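You operate a simulated robot arm through the tools that you are given. There is no shell and no other tool.

Carry out the task below with a simulated two-armed robot. There is one attempt and no reset: what you move stays moved.

JOB
Clamp the oblong and the large square plate down on the clamp plate.
Fine: slide them, the oblong one under the clamp on the purple base, the large square one under the cream; leave the small plate, the screw clamp and the other lever clamps.

The check looks at the end state, three seconds after you hand in, the way a careful person would. Anything else that was tipped, shoved, dropped, spilled or broken makes it a failure.

ROBOT AND FRAMES
Two 7-joint arms with fingered hands on one trunk that stands fixed in place. Base frame: the origin is at the foot of the trunk, x ahead of it, y to its left, z up. Readings come in cm, degrees, newtons and seconds.
The left shoulder is at [14.6, 17.3, 98.8], the right one opposite. With the tool pointing down near the work surface each hand reaches from about 10 to 86 cm from the base axis, measured 20 degrees to its own side. Payload 3.5 kg a hand.
Tool frame (each hand has its own): the origin (TCP) lies between the finger pads and is the grasp point; the fingertips stand 3 cm ahead of it; z points along the fingers, y is the line along which they close. The gripper opens to 10.4 cm. The gripper's body begins 3.5 cm behind the TCP. The gripper is a hand of 3 fingers: y runs from the thumb to the fingers, the wrist lies at [-1.5, -10.4, -17.8] in the tool frame.
Orientation is told as [roll, pitch, yaw] about the base's x, y, z axes, in that order, counted from this pose: with the fingers straight down and the wrist toward the robot, the tool's x, y and z point along [0, 1, 0], [1, 0, 0] and [0, 0, -1] of the base frame.

CONTROLS
- The arms move only by the tool nudge_tool. It takes "left_targets", "right_targets" or both (then of equal length, played together; a hand with none holds still); each is a list that holds one entry, the list of rows, each a list of 6 numbers: the shift along the base's x, y, z in cm, then the turn, a rotation vector about the base's x, y, z in degrees. In form: [[[tx, ty, tz, wx, wy, wz], ...]]. A call has 1 to 20 rows; each row shifts and turns the commanded pose from where the row before left it. A row lasts 0.2 s, in which the tool goes at most 5 cm and 8.6 degrees; a call with a longer step from one row to the next is refused whole. A pose out of reach is approached as far as the arm can. The call stops where the force on the tool passes 90 N (or 10 N more than at its start, if that is more) or the arm is blocked; 0.2 s more then pass. In this call time passes only in rows, and 0.2 s behind the last. It gives the time, the measured TCP pose, the force on the tool (base axes), the opening and the grip force at its end, in the units of the frame above (readings bear some noise), with the torque about the TCP (base axes, N m) and any sound that the robot's microphone picked up.
- Cameras (640 x 400 px; columns grow to the right, rows downward): "scene" is now at [25.27, 5.62, 120.06]; the picture's right is [0.57, -0.82, 0.00], its down [-0.12, -0.08, -0.99] and it looks along [0.81, 0.57, -0.14] (base axes); focal length 214 px, centre (320, 200). "left" rides on the left gripper at [-6.4, -9.4, -11.7] in its tool frame; the picture's right is [-0.72, -0.33, 0.61], its down [0.64, -0.65, 0.40] and it looks along [0.27, 0.68, 0.68] (tool axes); focal length 238 px, centre (320, 200). "right" rides on the right gripper at [6.4, -9.4, -11.7] in its tool frame; the picture's right is [-0.72, 0.33, -0.61], its down [-0.64, -0.65, 0.40] and it looks along [-0.27, 0.68, 0.68] (tool axes); focal length 238 px, centre (320, 200). There is no depth. A picture from a camera that has moved, and an enlarged one, comes with that camera's place and axes in the base frame and with its lens.
- grab_frame(camera): a new picture of that camera. It takes no simulated time.
- slide_trunk(by): slides the trunk up (or, below 0, down) by that many cm; the arms and the scene camera ride with it, the base frame stays. It gives what a move gives, with no picture.
- curl_fingers(index, middle, thumb_bend, thumb_turn, hand): sets how far each is bent, from 0 (flat) to 1 (curled in); at 0.3 the hand is open as for a grip, at 0.7 the pads meet at the TCP. One left out holds its place. A second passes; each finger stops where it meets its share of the squeeze, and holds until it gets a number again. It is the only way to open and close the hand. It gives what a move gives, with no picture; readings hold the bend of each and the force on the fingers (four entries, about 0 where the hand has none), thumb and palm. thumb_turn goes from beside the hand (0) to across from the fingers (1), as for a grip.
- pan_tilt(pan, tilt): turns the head with the scene camera to pan (to the left, within 86 degrees either way) and tilt (down, from -29 to 69), counted from straight ahead of the robot. It gives what a move gives.
- zoom(camera, box): a new picture of the part [left, top, right, bottom] of that camera's present view, enlarged. It takes no simulated time.
- sign_off(): hands the job in; it is judged then, once.

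Places have to be worked out from the pictures, the camera data and where the tool is seen. Open the grippers and draw the arms clear of the work before you hand the job in, unless the task says otherwise.

The tools are called as a command line: name --argument value ..., lists and objects as JSON in quotes. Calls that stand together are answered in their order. nudge_tool: Moves the arms, as the interface text tells. Its arguments: {"type":"object","properties":{"left_targets":{"type":"array"},"right_targets":{"type":"array"}},"required":[]} The other tools are called the same way: slide_trunk (by) slides the trunk up or down; curl_fingers (index, middle, thumb_bend, thumb_turn, hand) moves the fingers one by one; pan_tilt (pan, tilt) turns the head that bears the scene camera; grab_frame (camera) takes a picture; zoom (camera, box) takes an enlarged picture of a part of a camera's view; sign_off () hands the job in.

At the start:

```text
time: 0.0
left_eef_pos: [33.06, 44.94, 121.43]
left_tcp_rot: [0.0, 0.0, 0.0]
left_wrist_force: [-0.1, 0.5, -0.3]
left_torque: [0.04, 0.02, 0.02]
left_gripper_width: 10.36
left_grasp_force: 0.1
left_shape: jaw
left_bend: [0.3, 0.3, 0.3, 0.98]
left_finger forces: [0.1, 0.1, 0.1, 0.1, 0.0, 0.0]
right_eef_pos: [40.72, 5.18, 122.77]
right_tcp_rot: [0.0, 0.0, 0.0]
right_wrist_force: [0.5, -0.6, 0.2]
right_torque: [0.0, 0.0, -0.03]
right_gripper_width: 10.33
right_grasp_force: 0.0
right_shape: jaw
right_bend: [0.3, 0.3, 0.3, 0.98]
right_finger forces: [0.0, 0.0, 0.1, 0.0, 0.0, 0.1]
trunk travel left (down, up): [-8.9, 66.5]
head pan, tilt: [35.1, 8.2]
```

scene: 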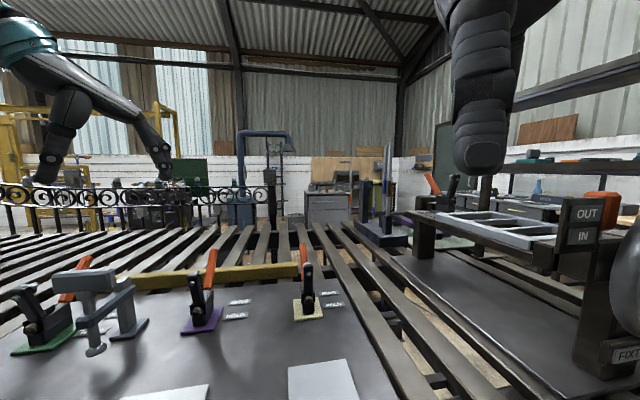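
right: 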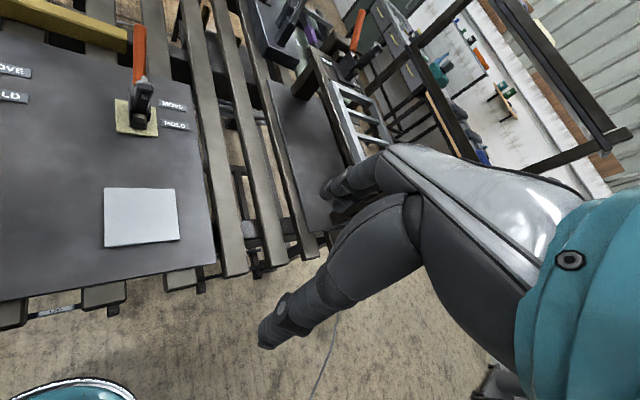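
left: 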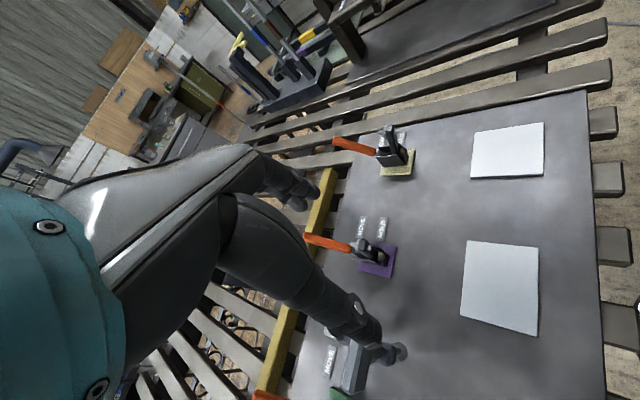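

The pictures show a clamp plate with lever clamps (green, purple, cream bases), a screw clamp and plates nearer to the robot. I turn the head down for a better view of the work.

pan_tilt --pan 35 --tilt 50

```text
time: 1.1
left_eef_pos: [33.02, 45.0, 121.36]
left_tcp_rot: [0.0, 0.0, 0.0]
left_wrist_force: [0.3, 0.0, 0.0]
left_torque: [-0.02, -0.02, -0.04]
left_gripper_width: 10.38
left_grasp_force: 0.1
left_shape: jaw
left_bend: [0.3, 0.3, 0.3, 0.98]
left_finger forces: [0.1, 0.0, 0.1, 0.0, 0.1, 0.0]
right_eef_pos: [40.55, 5.22, 122.84]
right_tcp_rot: [0.0, 0.0, 0.1]
right_wrist_force: [0.0, -0.6, 1.0]
right_torque: [-0.05, 0.04, 0.02]
right_gripper_width: 10.38
right_grasp_force: 0.0
right_shape: jaw
right_bend: [0.3, 0.3, 0.3, 0.98]
right_finger forces: [0.1, 0.1, 0.1, 0.0, 0.0, 0.1]
trunk travel left (down, up): [-8.9, 66.5]
head pan, tilt: [35.0, 50.0]
```

The head is now tilted down; I take a picture with it.

grab_frame --camera "scene"

grab_frame --camera "left"

```text
taken
camera scene: at [24.0, 4.71, 113.59], right [0.57, -0.82, 0.0], down [-0.63, -0.44, -0.64], along [0.53, 0.37, -0.77], focal length 214 px, centre (320, 200)
```

scene: 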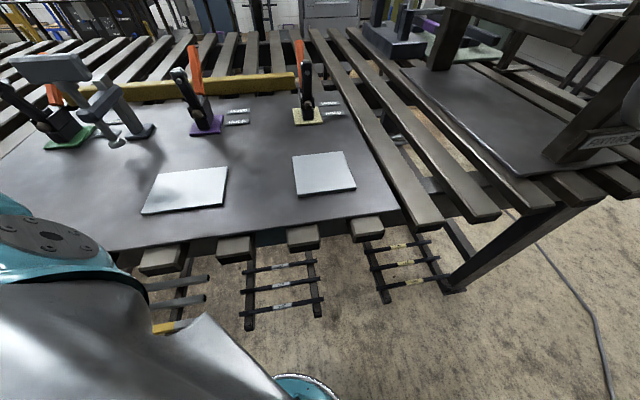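

```text
taken
camera left: at [23.63, 38.36, 132.99], right [-0.33, -0.72, -0.61], down [-0.65, 0.64, -0.4], along [0.68, 0.27, -0.68], focal length 238 px, centre (320, 200)
```

left: 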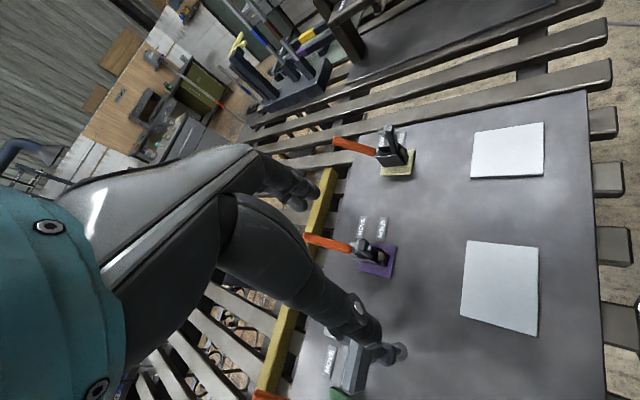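

The plate tops triangulate to about z = 88 cm. I zoom in on the clamps, labels and plates to learn how the clamps work.

zoom --camera "scene" --box '[160, 30, 400, 230]'

zoom --camera "scene" --box '[0, 30, 240, 230]'

zoom --camera "left" --box '[290, 110, 450, 210]'

zoom --camera "left" --box '[250, 200, 450, 400]'

```text
2.00 times, centred on (280, 130) of scene
camera zoom: at [24.0, 4.71, 113.59], right [0.57, -0.82, 0.0], down [-0.63, -0.44, -0.64], along [0.53, 0.37, -0.77], focal length 429 px, centre (400, 340)
```

zoom: 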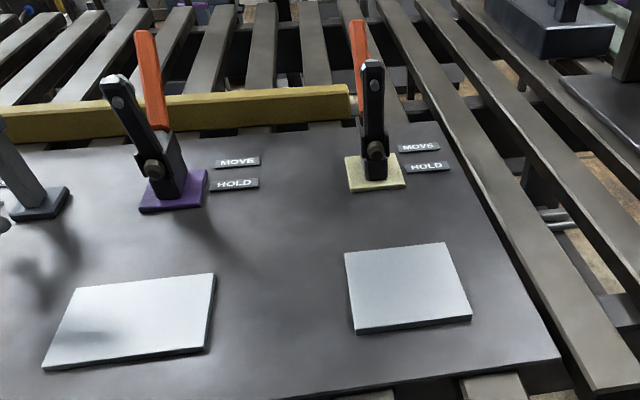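

```text
2.00 times, centred on (120, 130) of scene
camera zoom: at [24.0, 4.71, 113.59], right [0.57, -0.82, 0.0], down [-0.63, -0.44, -0.64], along [0.53, 0.37, -0.77], focal length 429 px, centre (720, 340)
```

zoom: 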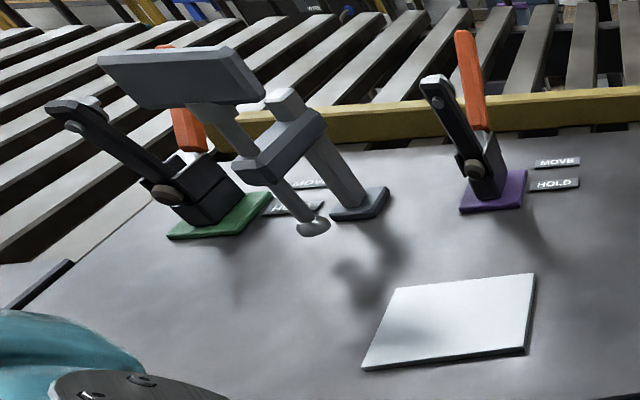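

```text
4.00 times, centred on (370, 160) of left
camera zoom: at [23.63, 38.36, 132.99], right [-0.33, -0.72, -0.61], down [-0.65, 0.64, -0.4], along [0.68, 0.27, -0.68], focal length 953 px, centre (120, 360)
```

zoom: 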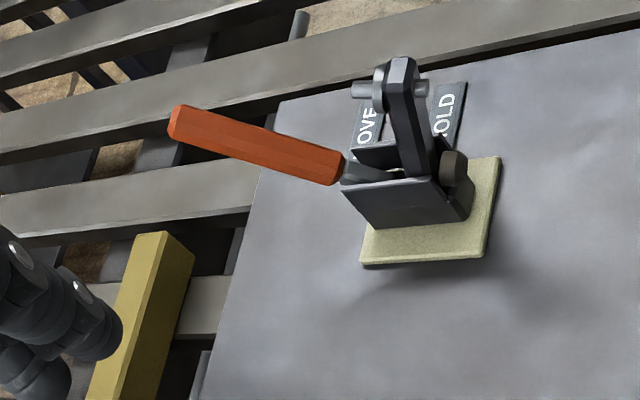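

```text
2.00 times, centred on (350, 300) of left
camera zoom: at [23.63, 38.36, 132.99], right [-0.33, -0.72, -0.61], down [-0.65, 0.64, -0.4], along [0.68, 0.27, -0.68], focal length 477 px, centre (260, 0)
```

zoom: 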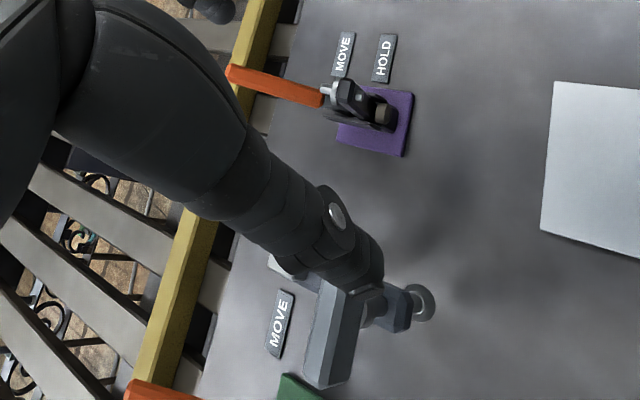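

The bench is turned about 45° to the base frame: along bench "forward" (0.707,0.707), the square is in line with the cream clamp and the oblong with the purple one. I zoom further on each clamp to understand the lever mechanism.

zoom --camera "scene" --box '[270, 30, 360, 135]'

zoom --camera "scene" --box '[160, 30, 260, 140]'

grab_frame --camera "right"

zoom --camera "right" --box '[80, 30, 220, 150]'

```text
3.81 times, centred on (315, 82) of scene
camera zoom: at [24.0, 4.71, 113.59], right [0.57, -0.82, 0.0], down [-0.63, -0.44, -0.64], along [0.53, 0.37, -0.77], focal length 817 px, centre (339, 648)
```

zoom: 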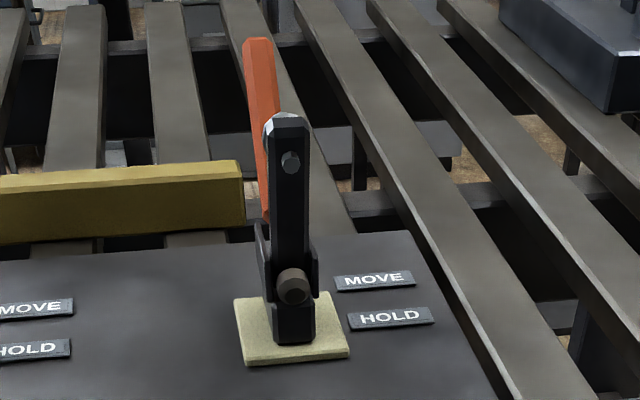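

```text
3.64 times, centred on (210, 85) of scene
camera zoom: at [24.0, 4.71, 113.59], right [0.57, -0.82, 0.0], down [-0.63, -0.44, -0.64], along [0.53, 0.37, -0.77], focal length 780 px, centre (720, 618)
```

zoom: 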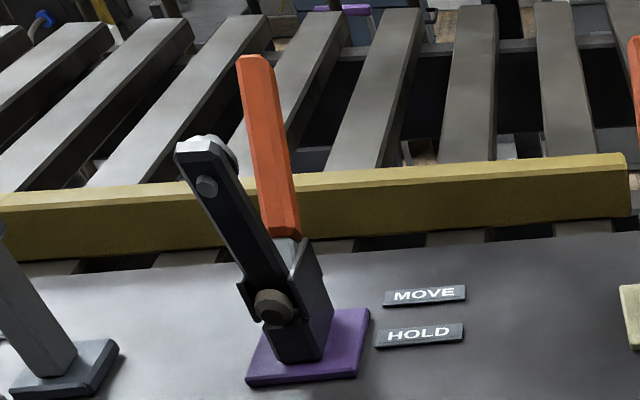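

```text
taken
camera right: at [31.24, 11.54, 134.51], right [0.33, -0.72, 0.61], down [-0.65, -0.64, -0.4], along [0.68, -0.27, -0.68], focal length 238 px, centre (320, 200)
```

right: 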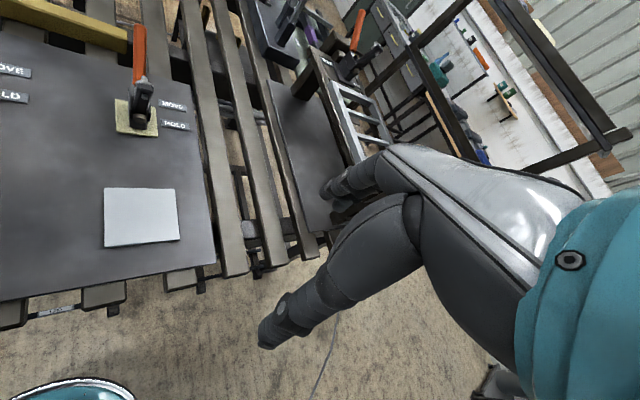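

```text
3.33 times, centred on (150, 90) of right
camera zoom: at [31.24, 11.54, 134.51], right [0.33, -0.72, 0.61], down [-0.65, -0.64, -0.4], along [0.68, -0.27, -0.68], focal length 794 px, centre (887, 567)
```

zoom: 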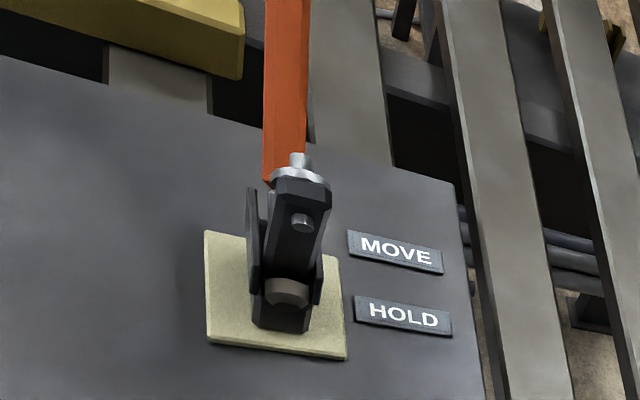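

The clamps look like upright-handle toggle clamps: arm up and handle leaning back now (open), pivot at about F=65, z=91, with the foot landing near F≈57 on the near side. I look left for the small plate and right for a clear place for the right arm.

pan_tilt --pan 70 --tilt 50

grab_frame --camera "scene"

```text
time: 2.1
left_eef_pos: [33.1, 44.99, 121.26]
left_tcp_rot: [0.0, 0.0, -0.1]
left_wrist_force: [-0.8, 0.1, 0.0]
left_torque: [0.0, 0.01, 0.04]
left_gripper_width: 10.37
left_grasp_force: 0.1
left_shape: jaw
left_bend: [0.3, 0.3, 0.3, 0.98]
left_finger forces: [0.1, 0.1, 0.0, 0.0, 0.0, 0.0]
right_eef_pos: [40.71, 5.15, 122.78]
right_tcp_rot: [0.0, 0.1, 0.1]
right_wrist_force: [-0.7, -0.1, -0.2]
right_torque: [0.01, -0.01, 0.01]
right_gripper_width: 10.34
right_grasp_force: 0.1
right_shape: jaw
right_bend: [0.3, 0.3, 0.3, 0.98]
right_finger forces: [0.1, 0.1, 0.0, 0.1, 0.0, 0.1]
trunk travel left (down, up): [-8.9, 66.5]
head pan, tilt: [70.0, 50.0]
```

```text
taken
camera scene: at [20.33, 7.53, 113.58], right [0.94, -0.34, 0.0], down [-0.26, -0.72, -0.64], along [0.22, 0.6, -0.77], focal length 214 px, centre (320, 200)
```

scene: 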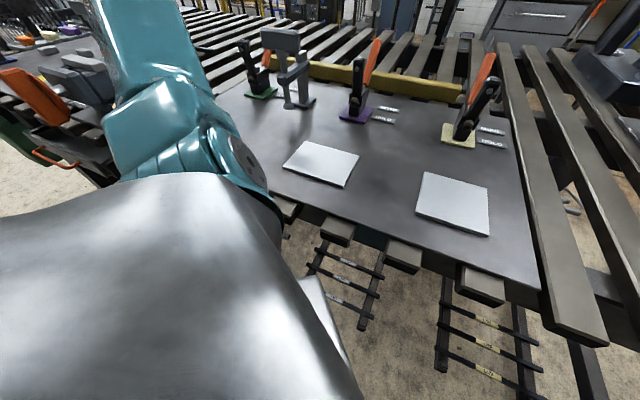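

The left forearm hides the left end of the plate. I raise and turn the left hand so its camera looks over that end, and draw the right hand off to the right at the same time.

nudge_tool --left_targets '[[[0, 0, 1.5, 0, 0, 5.625], [0, 0, 1.5, 0, 0, 5.625], [0, 0, 1.5, 0, 0, 5.625], [0, 0, 1.5, 0, 0, 5.625], [0, 0, 1.5, 0, 0, 5.625], [0, 0, 1.5, 0, 0, 5.625], [0, 0, 1.5, 0, 0, 5.625], [0, 0, 1.5, 0, 0, 5.625]]]' --right_targets '[[[-1, -3, 0.5, 0, 0, 0], [-1, -3, 0.5, 0, 0, 0], [-1, -3, 0.5, 0, 0, 0], [-1, -3, 0.5, 0, 0, 0], [-1, -3, 0.5, 0, 0, 0], [-1, -3, 0.5, 0, 0, 0], [-1, -3, 0.5, 0, 0, 0], [-1, -3, 0.5, 0, 0, 0]]]'

grab_frame --camera "left"

grab_frame --camera "scene"

grab_frame --camera "right"

```text
time: 3.9
left_eef_pos: [33.53, 45.64, 130.59]
left_tcp_rot: [0.0, -0.1, 45.0]
left_wrist_force: [-0.4, 0.5, 0.7]
left_torque: [0.01, 0.0, -0.02]
left_gripper_width: 10.35
left_grasp_force: 0.0
left_shape: jaw
left_bend: [0.3, 0.3, 0.3, 0.98]
left_finger forces: [0.0, 0.0, 0.0, 0.0, 0.1, 0.1]
left hand out of reach, approached as far as the arm can: row 7, 8
right_eef_pos: [37.9, -17.62, 119.49]
right_tcp_rot: [0.1, 0.1, 0.0]
right_wrist_force: [0.2, 0.4, 0.0]
right_torque: [0.01, -0.02, 0.01]
right_gripper_width: 10.36
right_grasp_force: 0.2
right_shape: jaw
right_bend: [0.3, 0.3, 0.3, 0.98]
right_finger forces: [0.1, 0.1, 0.0, 0.0, 0.0, 0.0]
right hand out of reach, approached as far as the arm can: row 2, 3, 4, 5, 6, 7, 8
trunk travel left (down, up): [-8.9, 66.5]
head pan, tilt: [70.0, 50.0]
```

```text
taken
camera left: at [31.48, 34.25, 142.26], right [0.28, -0.74, -0.61], down [-0.91, -0.01, -0.41], along [0.29, 0.67, -0.68], focal length 238 px, centre (320, 200)
```

left: 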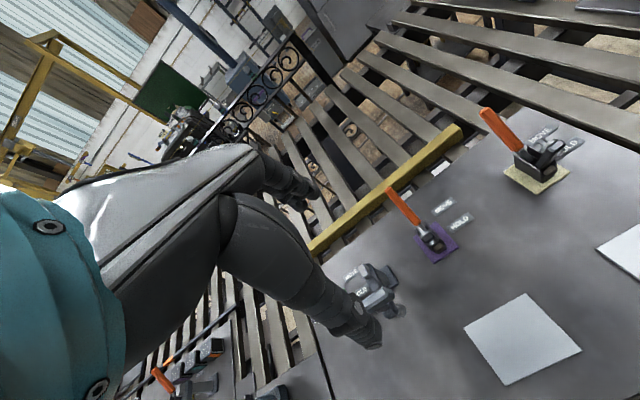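

```text
taken
camera scene: at [20.33, 7.49, 113.58], right [0.94, -0.34, 0.0], down [-0.26, -0.72, -0.64], along [0.22, 0.6, -0.77], focal length 214 px, centre (320, 200)
```

scene: 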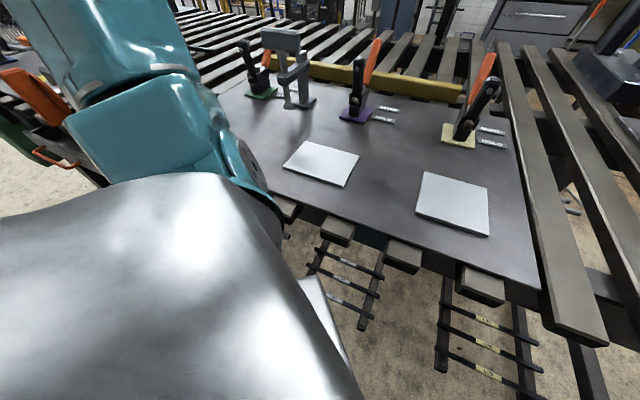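

```text
taken
camera right: at [28.42, -11.38, 131.1], right [0.33, -0.72, 0.61], down [-0.65, -0.64, -0.41], along [0.68, -0.27, -0.68], focal length 238 px, centre (320, 200)
```

right: 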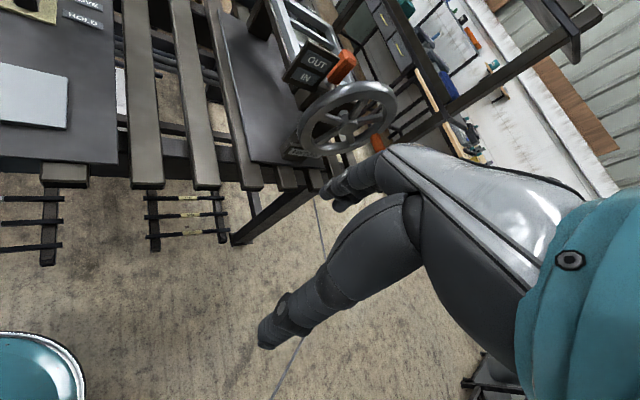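

The left view shows the clamp plate's left part and more clamps beyond. I zoom on several parts to find the small plate.

zoom --camera "left" --box '[120, 250, 440, 400]'

zoom --camera "right" --box '[0, 0, 240, 150]'

zoom --camera "left" --box '[340, 130, 480, 330]'

zoom --camera "scene" --box '[210, 20, 420, 150]'

```text
2.00 times, centred on (280, 325) of left
camera zoom: at [31.48, 34.25, 142.26], right [0.28, -0.74, -0.61], down [-0.91, -0.01, -0.41], along [0.29, 0.67, -0.68], focal length 477 px, centre (400, -50)
```

zoom: 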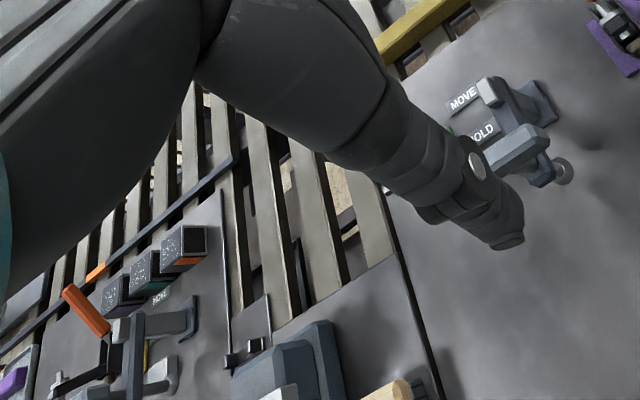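

```text
2.67 times, centred on (120, 75) of right
camera zoom: at [28.42, -11.38, 131.1], right [0.33, -0.72, 0.61], down [-0.65, -0.64, -0.41], along [0.68, -0.27, -0.68], focal length 636 px, centre (853, 533)
```

zoom: 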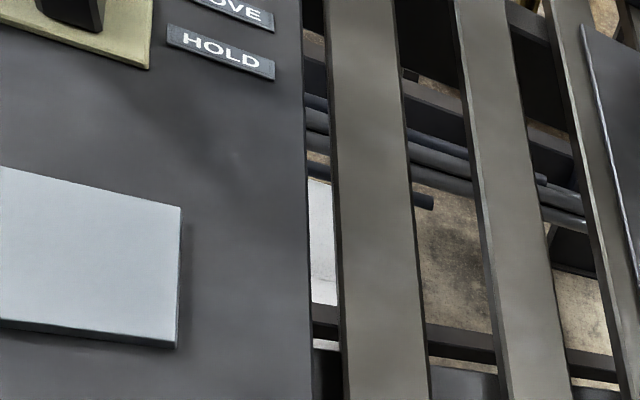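

```text
2.00 times, centred on (410, 230) of left
camera zoom: at [31.48, 34.25, 142.26], right [0.28, -0.74, -0.61], down [-0.91, -0.01, -0.41], along [0.29, 0.67, -0.68], focal length 477 px, centre (140, 140)
```

zoom: 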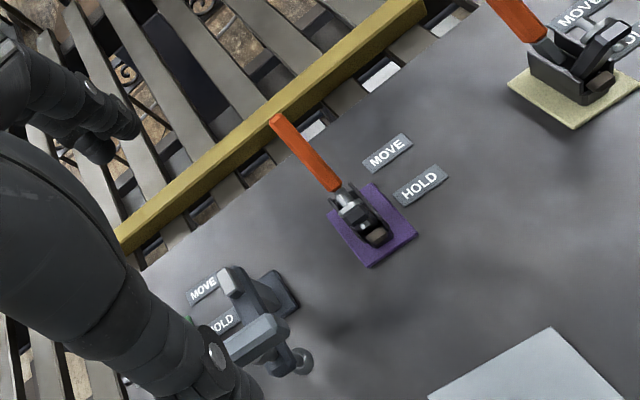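

```text
3.05 times, centred on (315, 85) of scene
camera zoom: at [20.33, 7.49, 113.58], right [0.94, -0.34, 0.0], down [-0.26, -0.72, -0.64], along [0.22, 0.6, -0.77], focal length 654 px, centre (335, 550)
```

zoom: 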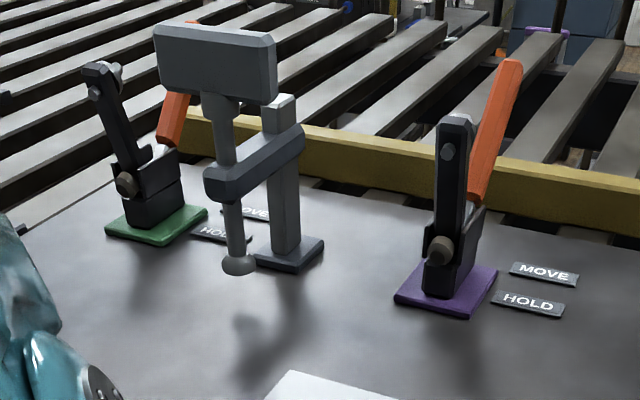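

The small plate is nowhere near the two lanes; it is likely left of the oblong, hidden by the left arm. I turn the head a bit and close the left hand into a pushing shape before bringing it over the near side of the oblong.

pan_tilt --pan 45 --tilt 50

curl_fingers --hand "left" --index 0.6 --middle 0.6 --thumb_bend 0.6 --thumb_turn 1.0

nudge_tool --left_targets '[[[-0.8, -1.5, -3.3, 0, 0, 0], [-0.8, -1.5, -3.3, 0, 0, 0], [-0.8, -1.5, -3.3, 0, 0, 0], [-0.8, -1.5, -3.3, 0, 0, 0], [-0.8, -1.5, -3.3, 0, 0, 0], [-0.8, -1.5, -3.3, 0, 0, 0]]]'

grab_frame --camera "scene"

grab_frame --camera "left"

```text
time: 4.8
left_eef_pos: [33.5, 45.83, 130.57]
left_tcp_rot: [0.0, -0.1, 44.8]
left_wrist_force: [-0.5, 0.5, -0.8]
left_torque: [0.0, 0.0, -0.02]
left_gripper_width: 10.37
left_grasp_force: 0.1
left_shape: jaw
left_bend: [0.3, 0.3, 0.3, 0.98]
left_finger forces: [0.1, 0.0, 0.0, 0.0, 0.0, 0.1]
right_eef_pos: [37.82, -17.62, 119.49]
right_tcp_rot: [0.1, 0.0, 0.0]
right_wrist_force: [-0.2, 0.3, 0.8]
right_torque: [-0.06, 0.01, 0.01]
right_gripper_width: 10.37
right_grasp_force: 0.0
right_shape: jaw
right_bend: [0.3, 0.3, 0.3, 0.98]
right_finger forces: [0.1, 0.1, 0.0, 0.0, 0.0, 0.0]
trunk travel left (down, up): [-8.9, 66.5]
head pan, tilt: [45.0, 50.0]
```

```text
time: 5.8
left_eef_pos: [33.59, 45.77, 130.52]
left_tcp_rot: [-0.1, -0.1, 44.9]
left_wrist_force: [0.2, -0.5, 0.5]
left_torque: [0.0, 0.05, -0.01]
left_gripper_width: 2.65
left_grasp_force: 0.0
left_shape: fingers
left_bend: [0.6, 0.6, 0.6, 1.0]
left_finger forces: [0.0, 0.0, 0.1, 0.1, 0.0, 0.0]
right_eef_pos: [37.8, -17.69, 119.39]
right_tcp_rot: [0.1, 0.0, 0.0]
right_wrist_force: [0.3, -0.4, 1.0]
right_torque: [-0.01, -0.02, -0.01]
right_gripper_width: 10.36
right_grasp_force: 0.1
right_shape: jaw
right_bend: [0.3, 0.3, 0.3, 0.98]
right_finger forces: [0.0, 0.0, 0.1, 0.1, 0.0, 0.0]
trunk travel left (down, up): [-8.9, 66.5]
head pan, tilt: [45.0, 50.0]
```

```text
time: 7.2
left_eef_pos: [28.72, 36.82, 110.81]
left_tcp_rot: [0.0, -0.1, 44.9]
left_wrist_force: [0.1, 0.2, 0.2]
left_torque: [0.0, 0.02, -0.02]
left_gripper_width: 2.64
left_grasp_force: 0.0
left_shape: fingers
left_bend: [0.6, 0.6, 0.6, 1.0]
left_finger forces: [0.0, 0.0, 0.0, 0.0, 0.1, 0.0]
right_eef_pos: [37.83, -17.64, 119.43]
right_tcp_rot: [0.1, 0.0, 0.0]
right_wrist_force: [-0.3, -1.2, -0.2]
right_torque: [0.02, 0.02, 0.01]
right_gripper_width: 10.34
right_grasp_force: 0.1
right_shape: jaw
right_bend: [0.3, 0.3, 0.3, 0.98]
right_finger forces: [0.0, 0.1, 0.0, 0.0, 0.0, 0.1]
trunk travel left (down, up): [-8.9, 66.5]
head pan, tilt: [45.0, 50.0]
```

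```text
taken
camera scene: at [23.13, 5.74, 113.58], right [0.71, -0.71, 0.0], down [-0.54, -0.54, -0.64], along [0.45, 0.45, -0.77], focal length 214 px, centre (320, 200)
```

scene: 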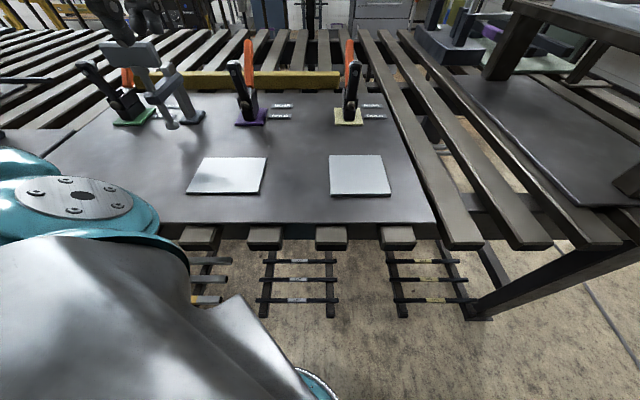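

```text
taken
camera left: at [26.63, 25.33, 122.44], right [0.28, -0.74, -0.61], down [-0.91, -0.01, -0.4], along [0.3, 0.67, -0.68], focal length 238 px, centre (320, 200)
```

left: 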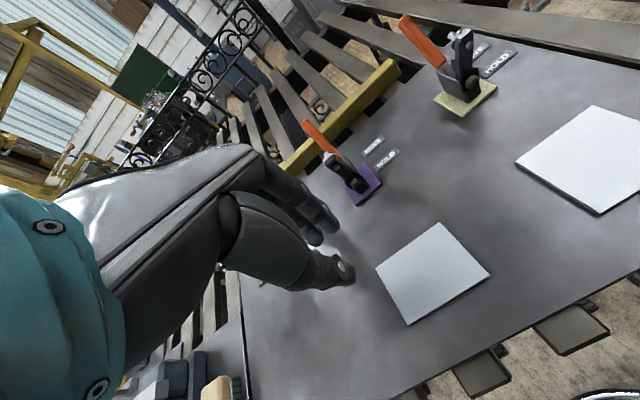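

The head now looks straight along the bench, and the left hand (closed to 0.6) is over it. I zoom on this aligned view to fix the clamp and plate coordinates more exactly.

zoom --camera "scene" --box '[220, 30, 400, 142]'

zoom --camera "scene" --box '[170, 130, 410, 260]'

```text
3.56 times, centred on (310, 86) of scene
camera zoom: at [23.13, 5.74, 113.58], right [0.71, -0.71, 0.0], down [-0.54, -0.54, -0.64], along [0.45, 0.45, -0.77], focal length 763 px, centre (356, 605)
```

zoom: 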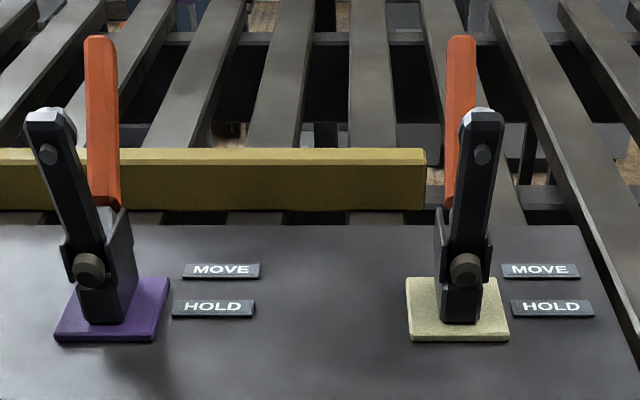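

```text
2.67 times, centred on (290, 195) of scene
camera zoom: at [23.13, 5.74, 113.58], right [0.71, -0.71, 0.0], down [-0.54, -0.54, -0.64], along [0.45, 0.45, -0.77], focal length 572 px, centre (400, 213)
```

zoom: 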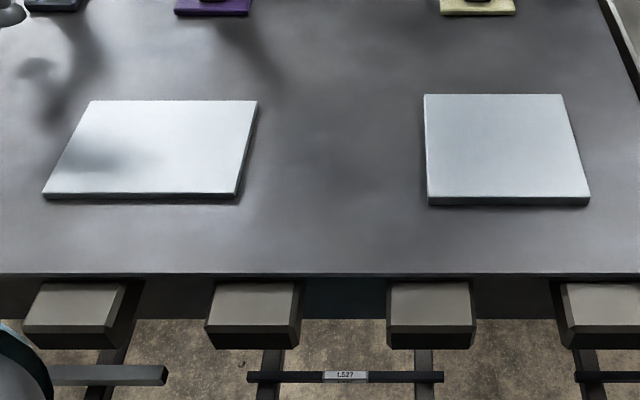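

Coordinates: oblong F 43.3–51.9, R centre −3.3; square F 43.0–52.5, R centre 18.8; clamp base near edges F≈63.9, centres R −3.4 and 18.8. So straight pushes of about 10.5 cm along (0.707,0.707) do it; I close the left hand and bring it down short of the oblong's near edge.

curl_fingers --hand "left" --index 0.68 --middle 0.68 --thumb_bend 0.68 --thumb_turn 1.0

nudge_tool --left_targets '[[[-0.9, -2, -1, 0, 0, 0], [-0.9, -2, -1, 0, 0, 0], [-0.83, -1.92, -1, 0, 0, 0], [0, 0, -3, 0, 0, 0], [0, 0, -3, 0, 0, 0], [0, 0, -3, 0, 0, 0], [0, 0, -3, 0, 0, 0]]]'

grab_frame --camera "scene"

grab_frame --camera "left"

grab_frame --camera "right"

```text
time: 8.2
left_eef_pos: [28.8, 36.74, 110.75]
left_tcp_rot: [0.0, 0.0, 44.9]
left_wrist_force: [0.3, -0.2, 0.4]
left_torque: [-0.01, -0.02, 0.01]
left_gripper_width: 0.66
left_grasp_force: 0.0
left_shape: fingers
left_bend: [0.68, 0.68, 0.68, 1.0]
left_finger forces: [0.0, 0.0, 0.0, 0.0, 0.0, 0.0]
right_eef_pos: [37.75, -17.68, 119.38]
right_tcp_rot: [0.0, 0.0, 0.0]
right_wrist_force: [0.1, -0.4, 0.0]
right_torque: [-0.02, 0.01, 0.03]
right_gripper_width: 10.35
right_grasp_force: 0.0
right_shape: jaw
right_bend: [0.3, 0.3, 0.3, 0.98]
right_finger forces: [0.0, 0.0, 0.1, 0.0, 0.0, 0.0]
trunk travel left (down, up): [-8.9, 66.5]
head pan, tilt: [45.0, 50.0]
```

```text
time: 9.8
left_eef_pos: [26.34, 30.98, 104.35]
left_tcp_rot: [0.0, 0.0, 45.0]
left_wrist_force: [0.6, -0.2, 0.3]
left_torque: [0.02, -0.03, 0.02]
left_gripper_width: 0.65
left_grasp_force: 0.1
left_shape: fingers
left_bend: [0.68, 0.68, 0.68, 1.0]
left_finger forces: [0.0, 0.0, 0.0, 0.1, 0.0, 0.0]
left hand out of reach, approached as far as the arm can: row 5, 6, 7
right_eef_pos: [37.75, -17.67, 119.44]
right_tcp_rot: [0.1, -0.1, 0.0]
right_wrist_force: [0.7, -0.4, 0.6]
right_torque: [-0.02, 0.01, -0.02]
right_gripper_width: 10.37
right_grasp_force: 0.2
right_shape: jaw
right_bend: [0.3, 0.3, 0.3, 0.98]
right_finger forces: [0.0, 0.0, 0.1, 0.1, 0.0, 0.0]
trunk travel left (down, up): [-8.9, 66.5]
head pan, tilt: [45.0, 50.0]
```

```text
taken
camera scene: at [23.13, 5.74, 113.58], right [0.71, -0.71, 0.0], down [-0.54, -0.54, -0.64], along [0.45, 0.45, -0.77], focal length 214 px, centre (320, 200)
```

scene: 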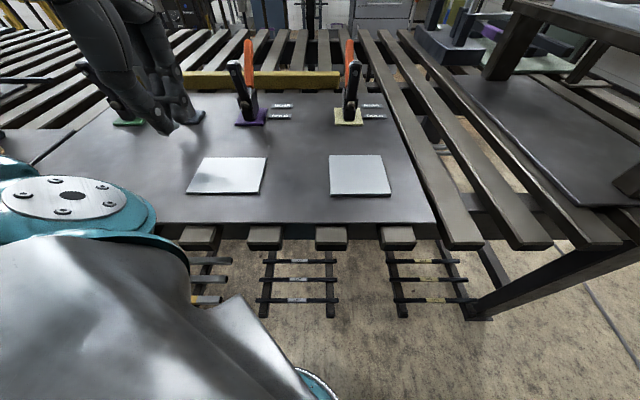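

```text
taken
camera left: at [24.21, 19.49, 115.98], right [0.28, -0.74, -0.61], down [-0.91, -0.01, -0.4], along [0.29, 0.67, -0.68], focal length 238 px, centre (320, 200)
```

left: 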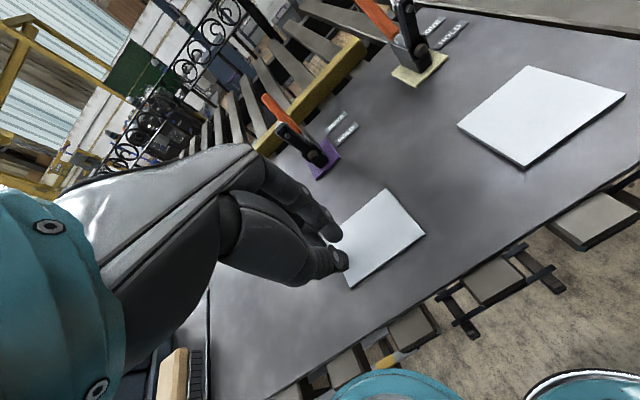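

```text
taken
camera right: at [28.39, -11.3, 131.13], right [0.33, -0.72, 0.61], down [-0.65, -0.64, -0.41], along [0.68, -0.27, -0.68], focal length 238 px, centre (320, 200)
```

right: 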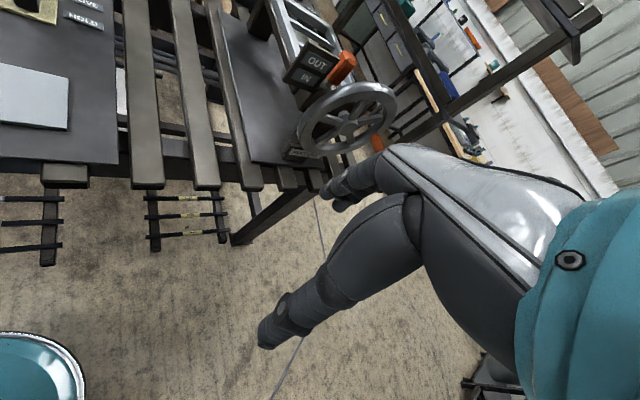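

As feared, the left wrist is too near its shoulder there (stopped at z=104). Raising the trunk by about 36 cm gives the arm room below the shoulder and the head camera a better overview.

slide_trunk --by 36

pan_tilt --pan 45 --tilt 58

grab_frame --camera "scene"

```text
time: 13.3
left_eef_pos: [26.48, 30.9, 140.37]
left_tcp_rot: [0.0, -0.1, 45.0]
left_wrist_force: [-0.8, -1.1, -0.2]
left_torque: [0.03, -0.02, -0.02]
left_gripper_width: 0.66
left_grasp_force: 0.1
left_shape: fingers
left_bend: [0.68, 0.68, 0.68, 1.0]
left_finger forces: [0.0, 0.1, 0.0, 0.0, 0.0, 0.0]
right_eef_pos: [37.85, -17.68, 155.49]
right_tcp_rot: [0.0, 0.0, 0.0]
right_wrist_force: [-0.3, 0.5, -0.1]
right_torque: [-0.01, 0.01, 0.03]
right_gripper_width: 10.37
right_grasp_force: 0.0
right_shape: jaw
right_bend: [0.3, 0.3, 0.3, 0.98]
right_finger forces: [0.1, 0.1, 0.1, 0.1, 0.1, 0.1]
trunk travel left (down, up): [-44.9, 30.5]
head pan, tilt: [45.0, 50.0]
```

```text
time: 14.0
left_eef_pos: [26.44, 30.88, 140.5]
left_tcp_rot: [0.0, 0.0, 44.9]
left_wrist_force: [0.1, -0.1, -0.7]
left_torque: [0.0, -0.01, 0.0]
left_gripper_width: 0.62
left_grasp_force: 0.1
left_shape: fingers
left_bend: [0.68, 0.68, 0.68, 1.0]
left_finger forces: [0.1, 0.1, 0.0, 0.0, 0.0, 0.0]
right_eef_pos: [37.86, -17.76, 155.43]
right_tcp_rot: [0.0, -0.1, 0.1]
right_wrist_force: [0.0, -0.4, 0.5]
right_torque: [0.03, 0.01, 0.0]
right_gripper_width: 10.38
right_grasp_force: 0.1
right_shape: jaw
right_bend: [0.3, 0.3, 0.3, 0.98]
right_finger forces: [0.1, 0.0, 0.0, 0.0, 0.0, 0.0]
trunk travel left (down, up): [-44.9, 30.5]
head pan, tilt: [45.0, 58.0]
```

```text
taken
camera scene: at [8.01, 5.17, 149.55], right [0.71, -0.71, 0.0], down [-0.6, -0.6, -0.53], along [0.38, 0.37, -0.85], focal length 214 px, centre (320, 200)
```

scene: 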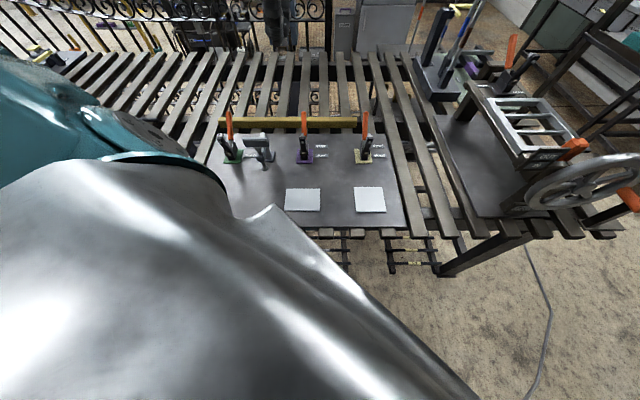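

The view from higher up is wide, with the hand at (26.4, 30.9, 140.5). I lower the left hand straight down toward z≈98 in front of the oblong's near edge.

nudge_tool --left_targets '[[[0, 0, -4.2, 0, 0, 0], [0, 0, -4.2, 0, 0, 0], [0, 0, -4.2, 0, 0, 0], [0, 0, -4.2, 0, 0, 0], [0, 0, -4.2, 0, 0, 0], [0, 0, -4.2, 0, 0, 0], [0, 0, -4.2, 0, 0, 0], [0, 0, -4.2, 0, 0, 0], [0, 0, -4.2, 0, 0, 0], [0, 0, -4.2, 0, 0, 0]]]'

grab_frame --camera "scene"

grab_frame --camera "left"

```text
time: 16.2
left_eef_pos: [35.1, 31.01, 103.79]
left_tcp_rot: [-0.1, 0.0, 45.0]
left_wrist_force: [0.2, -0.3, 0.0]
left_torque: [-0.02, 0.01, 0.0]
left_gripper_width: 0.64
left_grasp_force: 0.1
left_shape: fingers
left_bend: [0.68, 0.68, 0.68, 1.0]
left_finger forces: [0.0, 0.0, 0.1, 0.0, 0.1, 0.0]
left hand out of reach, approached as far as the arm can: row 2, 3, 4, 5, 6
right_eef_pos: [37.84, -17.57, 155.36]
right_tcp_rot: [0.0, 0.1, -0.1]
right_wrist_force: [0.6, 0.4, -0.1]
right_torque: [-0.01, -0.01, -0.01]
right_gripper_width: 10.36
right_grasp_force: 0.0
right_shape: jaw
right_bend: [0.3, 0.3, 0.3, 0.98]
right_finger forces: [0.0, 0.0, 0.1, 0.0, 0.0, 0.1]
trunk travel left (down, up): [-44.9, 30.5]
head pan, tilt: [45.0, 58.0]
```

```text
taken
camera scene: at [8.05, 5.24, 149.54], right [0.71, -0.71, 0.0], down [-0.6, -0.6, -0.53], along [0.37, 0.37, -0.85], focal length 214 px, centre (320, 200)
```

scene: 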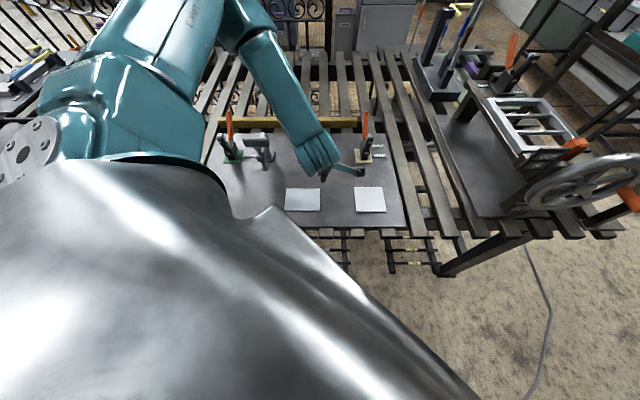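

```text
taken
camera left: at [33.02, 19.71, 115.36], right [0.28, -0.74, -0.61], down [-0.91, -0.01, -0.41], along [0.3, 0.67, -0.68], focal length 238 px, centre (320, 200)
```

left: 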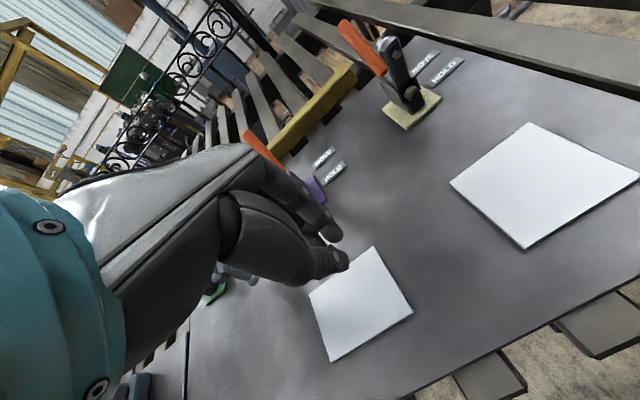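

The measured pose lags the command (out-of-reach on the way), and the arm now comes over the bench. I zoom on the hand before moving further.

zoom --camera "scene" --box '[200, 90, 420, 230]'

nudge_tool --left_targets '[[[0, 0, 0, 0, 0, 0]]]'

```text
2.86 times, centred on (310, 160) of scene
camera zoom: at [8.05, 5.24, 149.54], right [0.71, -0.71, 0.0], down [-0.6, -0.6, -0.53], along [0.37, 0.37, -0.85], focal length 613 px, centre (349, 314)
```

zoom: 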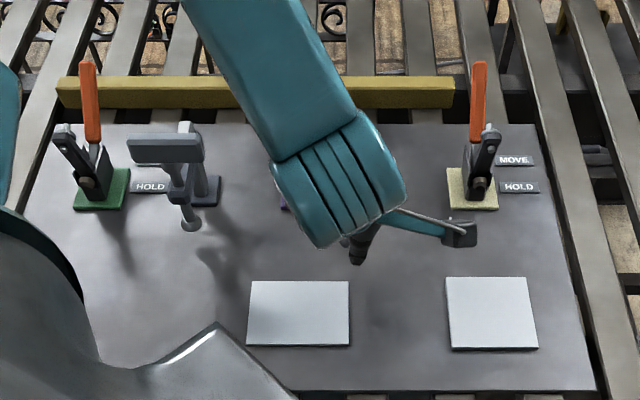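

```text
time: 16.6
left_eef_pos: [35.04, 30.97, 103.7]
left_tcp_rot: [0.0, 0.0, 44.9]
left_wrist_force: [-0.7, 0.4, 0.3]
left_torque: [0.02, 0.0, -0.03]
left_gripper_width: 0.63
left_grasp_force: 0.2
left_shape: fingers
left_bend: [0.68, 0.68, 0.68, 1.0]
left_finger forces: [0.0, 0.1, 0.0, 0.0, 0.0, 0.0]
right_eef_pos: [37.88, -17.63, 155.44]
right_tcp_rot: [0.0, 0.0, 0.0]
right_wrist_force: [-0.4, -0.7, 0.2]
right_torque: [0.0, -0.03, 0.0]
right_gripper_width: 10.37
right_grasp_force: 0.1
right_shape: jaw
right_bend: [0.3, 0.3, 0.3, 0.98]
right_finger forces: [0.1, 0.1, 0.1, 0.0, 0.0, 0.0]
trunk travel left (down, up): [-44.9, 30.5]
head pan, tilt: [45.0, 58.0]
```

The hand hangs freely over the oblong at z=103.7 and the commanded pose has settled. I move it back toward (26.2, 30.9) at this height and see whether it is reachable now.

nudge_tool --left_targets '[[[-2, 0, 0, 0, 0, 0], [-2, 0, 0, 0, 0, 0], [-2, 0, -1, 0, 0, 0], [-2, 0, -1, 0, 0, 0], [-0.9, 0, -1, 0, 0, 0]]]'

zoom --camera "scene" --box '[200, 90, 420, 230]'

```text
time: 17.8
left_eef_pos: [28.75, 32.43, 101.35]
left_tcp_rot: [0.0, 0.1, 44.8]
left_wrist_force: [0.1, 0.2, -0.7]
left_torque: [-0.02, 0.0, 0.01]
left_gripper_width: 0.65
left_grasp_force: 0.1
left_shape: fingers
left_bend: [0.68, 0.68, 0.68, 1.0]
left_finger forces: [0.0, 0.0, 0.0, 0.0, 0.0, 0.0]
left hand out of reach, approached as far as the arm can: row 3, 4, 5
right_eef_pos: [37.85, -17.64, 155.57]
right_tcp_rot: [0.0, -0.1, 0.1]
right_wrist_force: [-0.1, 0.0, -0.6]
right_torque: [0.0, 0.01, 0.03]
right_gripper_width: 10.36
right_grasp_force: 0.1
right_shape: jaw
right_bend: [0.3, 0.3, 0.3, 0.98]
right_finger forces: [0.0, 0.1, 0.0, 0.1, 0.1, 0.0]
trunk travel left (down, up): [-44.9, 30.5]
head pan, tilt: [45.0, 58.0]
```

```text
2.86 times, centred on (310, 160) of scene
camera zoom: at [8.03, 5.14, 149.55], right [0.71, -0.71, 0.0], down [-0.6, -0.6, -0.53], along [0.37, 0.37, -0.85], focal length 613 px, centre (349, 314)
```

zoom: 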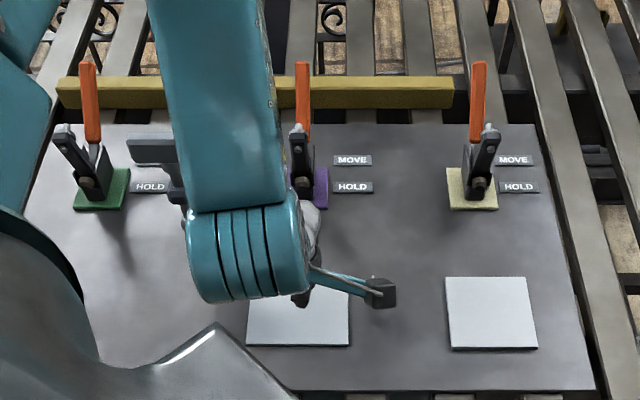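

The near limit is the wrist's closeness to the shoulder, so I go down first (fingertips still well above the plate) and then back.

nudge_tool --left_targets '[[[0, 0, -2, 0, 0, 0], [0, 0, -2, 0, 0, 0], [-0.8, -0.5, -1, 0, 0, 0], [-0.8, -0.5, -1, 0, 0, 0], [-0.95, -0.5, -1, 0, 0, 0]]]'

zoom --camera "scene" --box '[200, 90, 420, 230]'

grab_frame --camera "left"

```text
time: 19.0
left_eef_pos: [28.76, 33.99, 100.56]
left_tcp_rot: [0.0, 0.1, 44.9]
left_wrist_force: [-0.1, 0.4, -0.1]
left_torque: [0.02, 0.02, -0.02]
left_gripper_width: 0.66
left_grasp_force: 0.0
left_shape: fingers
left_bend: [0.68, 0.68, 0.68, 1.0]
left_finger forces: [0.0, 0.0, 0.1, 0.0, 0.0, 0.0]
left hand out of reach, approached as far as the arm can: row 1, 2, 3, 4, 5
right_eef_pos: [37.62, -17.56, 155.45]
right_tcp_rot: [-0.1, -0.1, -0.1]
right_wrist_force: [-0.7, 0.0, 0.5]
right_torque: [0.0, -0.03, 0.05]
right_gripper_width: 10.39
right_grasp_force: 0.1
right_shape: jaw
right_bend: [0.3, 0.3, 0.3, 0.98]
right_finger forces: [0.0, 0.1, 0.0, 0.0, 0.0, 0.0]
trunk travel left (down, up): [-44.9, 30.5]
head pan, tilt: [45.0, 58.0]
```

```text
2.86 times, centred on (310, 160) of scene
camera zoom: at [7.99, 5.18, 149.55], right [0.71, -0.71, 0.0], down [-0.6, -0.6, -0.53], along [0.37, 0.37, -0.85], focal length 613 px, centre (349, 314)
```

zoom: 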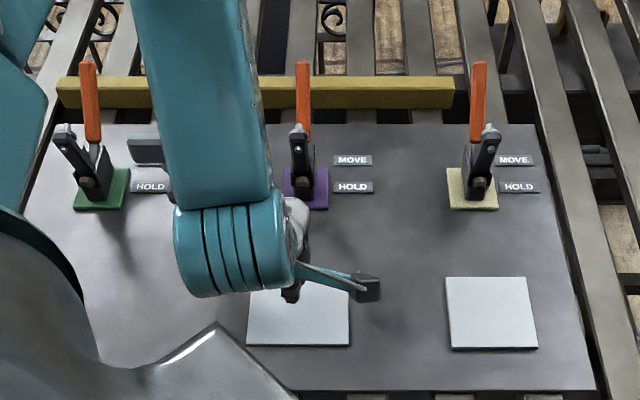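

```text
taken
camera left: at [26.6, 22.56, 112.27], right [0.28, -0.74, -0.61], down [-0.92, -0.01, -0.4], along [0.29, 0.67, -0.68], focal length 238 px, centre (320, 200)
```

left: 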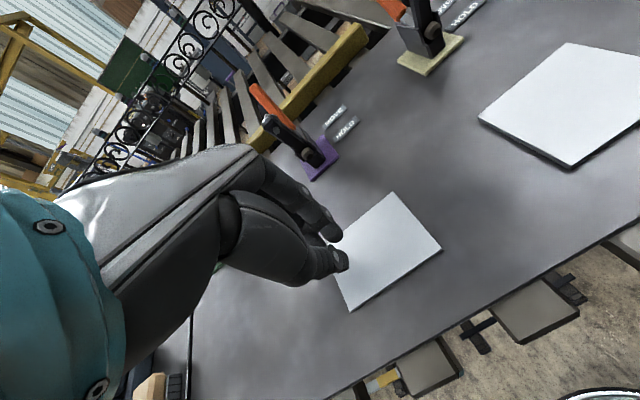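

The left arm is awkward this close in; the right arm reaches the near edges from a comfortable distance. I raise the left hand and move it off to the left, leaving the lanes free for the right arm.

nudge_tool --left_targets '[[[0.5, 1, 4, 0, 0, 0], [0.5, 1, 4, 0, 0, 0], [0.5, 1, 4, 0, 0, 0], [0.5, 1, 4, 0, 0, 0], [0.5, 1, 4, 0, 0, 0], [0, 4, 1, 0, 0, 0], [0, 4, 1, 0, 0, 0], [0, 4, 1, 0, 0, 0], [0, 4, 1, 0, 0, 0], [0, 4, 1, 0, 0, 0], [0, 4, 1, 0, 0, 0]]]'

grab_frame --camera "scene"

```text
time: 21.4
left_eef_pos: [34.06, 63.9, 124.88]
left_tcp_rot: [-0.1, 0.0, 44.9]
left_wrist_force: [0.2, 0.5, 0.4]
left_torque: [-0.01, 0.03, 0.02]
left_gripper_width: 0.63
left_grasp_force: 0.1
left_shape: fingers
left_bend: [0.68, 0.68, 0.68, 1.0]
left_finger forces: [0.0, 0.0, 0.0, 0.0, 0.0, 0.1]
left hand out of reach, approached as far as the arm can: row 1, 2, 3
right_eef_pos: [37.69, -17.6, 155.5]
right_tcp_rot: [-0.1, 0.0, 0.0]
right_wrist_force: [0.1, -0.5, -0.5]
right_torque: [-0.01, 0.0, -0.03]
right_gripper_width: 10.34
right_grasp_force: 0.0
right_shape: jaw
right_bend: [0.3, 0.3, 0.3, 0.98]
right_finger forces: [0.0, 0.1, 0.0, 0.1, 0.0, 0.0]
trunk travel left (down, up): [-44.9, 30.5]
head pan, tilt: [45.0, 58.0]
```

```text
taken
camera scene: at [8.0, 5.28, 149.54], right [0.71, -0.71, 0.0], down [-0.6, -0.6, -0.53], along [0.37, 0.37, -0.85], focal length 214 px, centre (320, 200)
```

scene: 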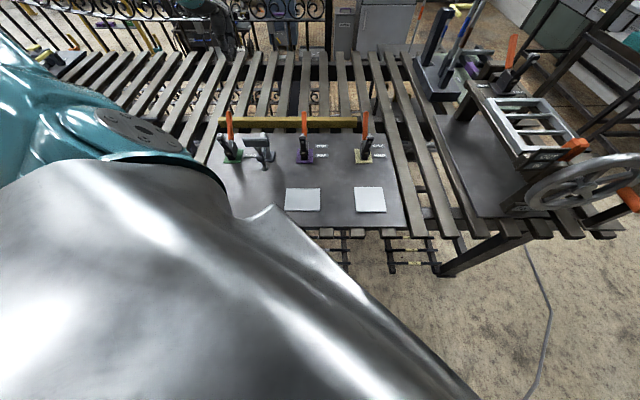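

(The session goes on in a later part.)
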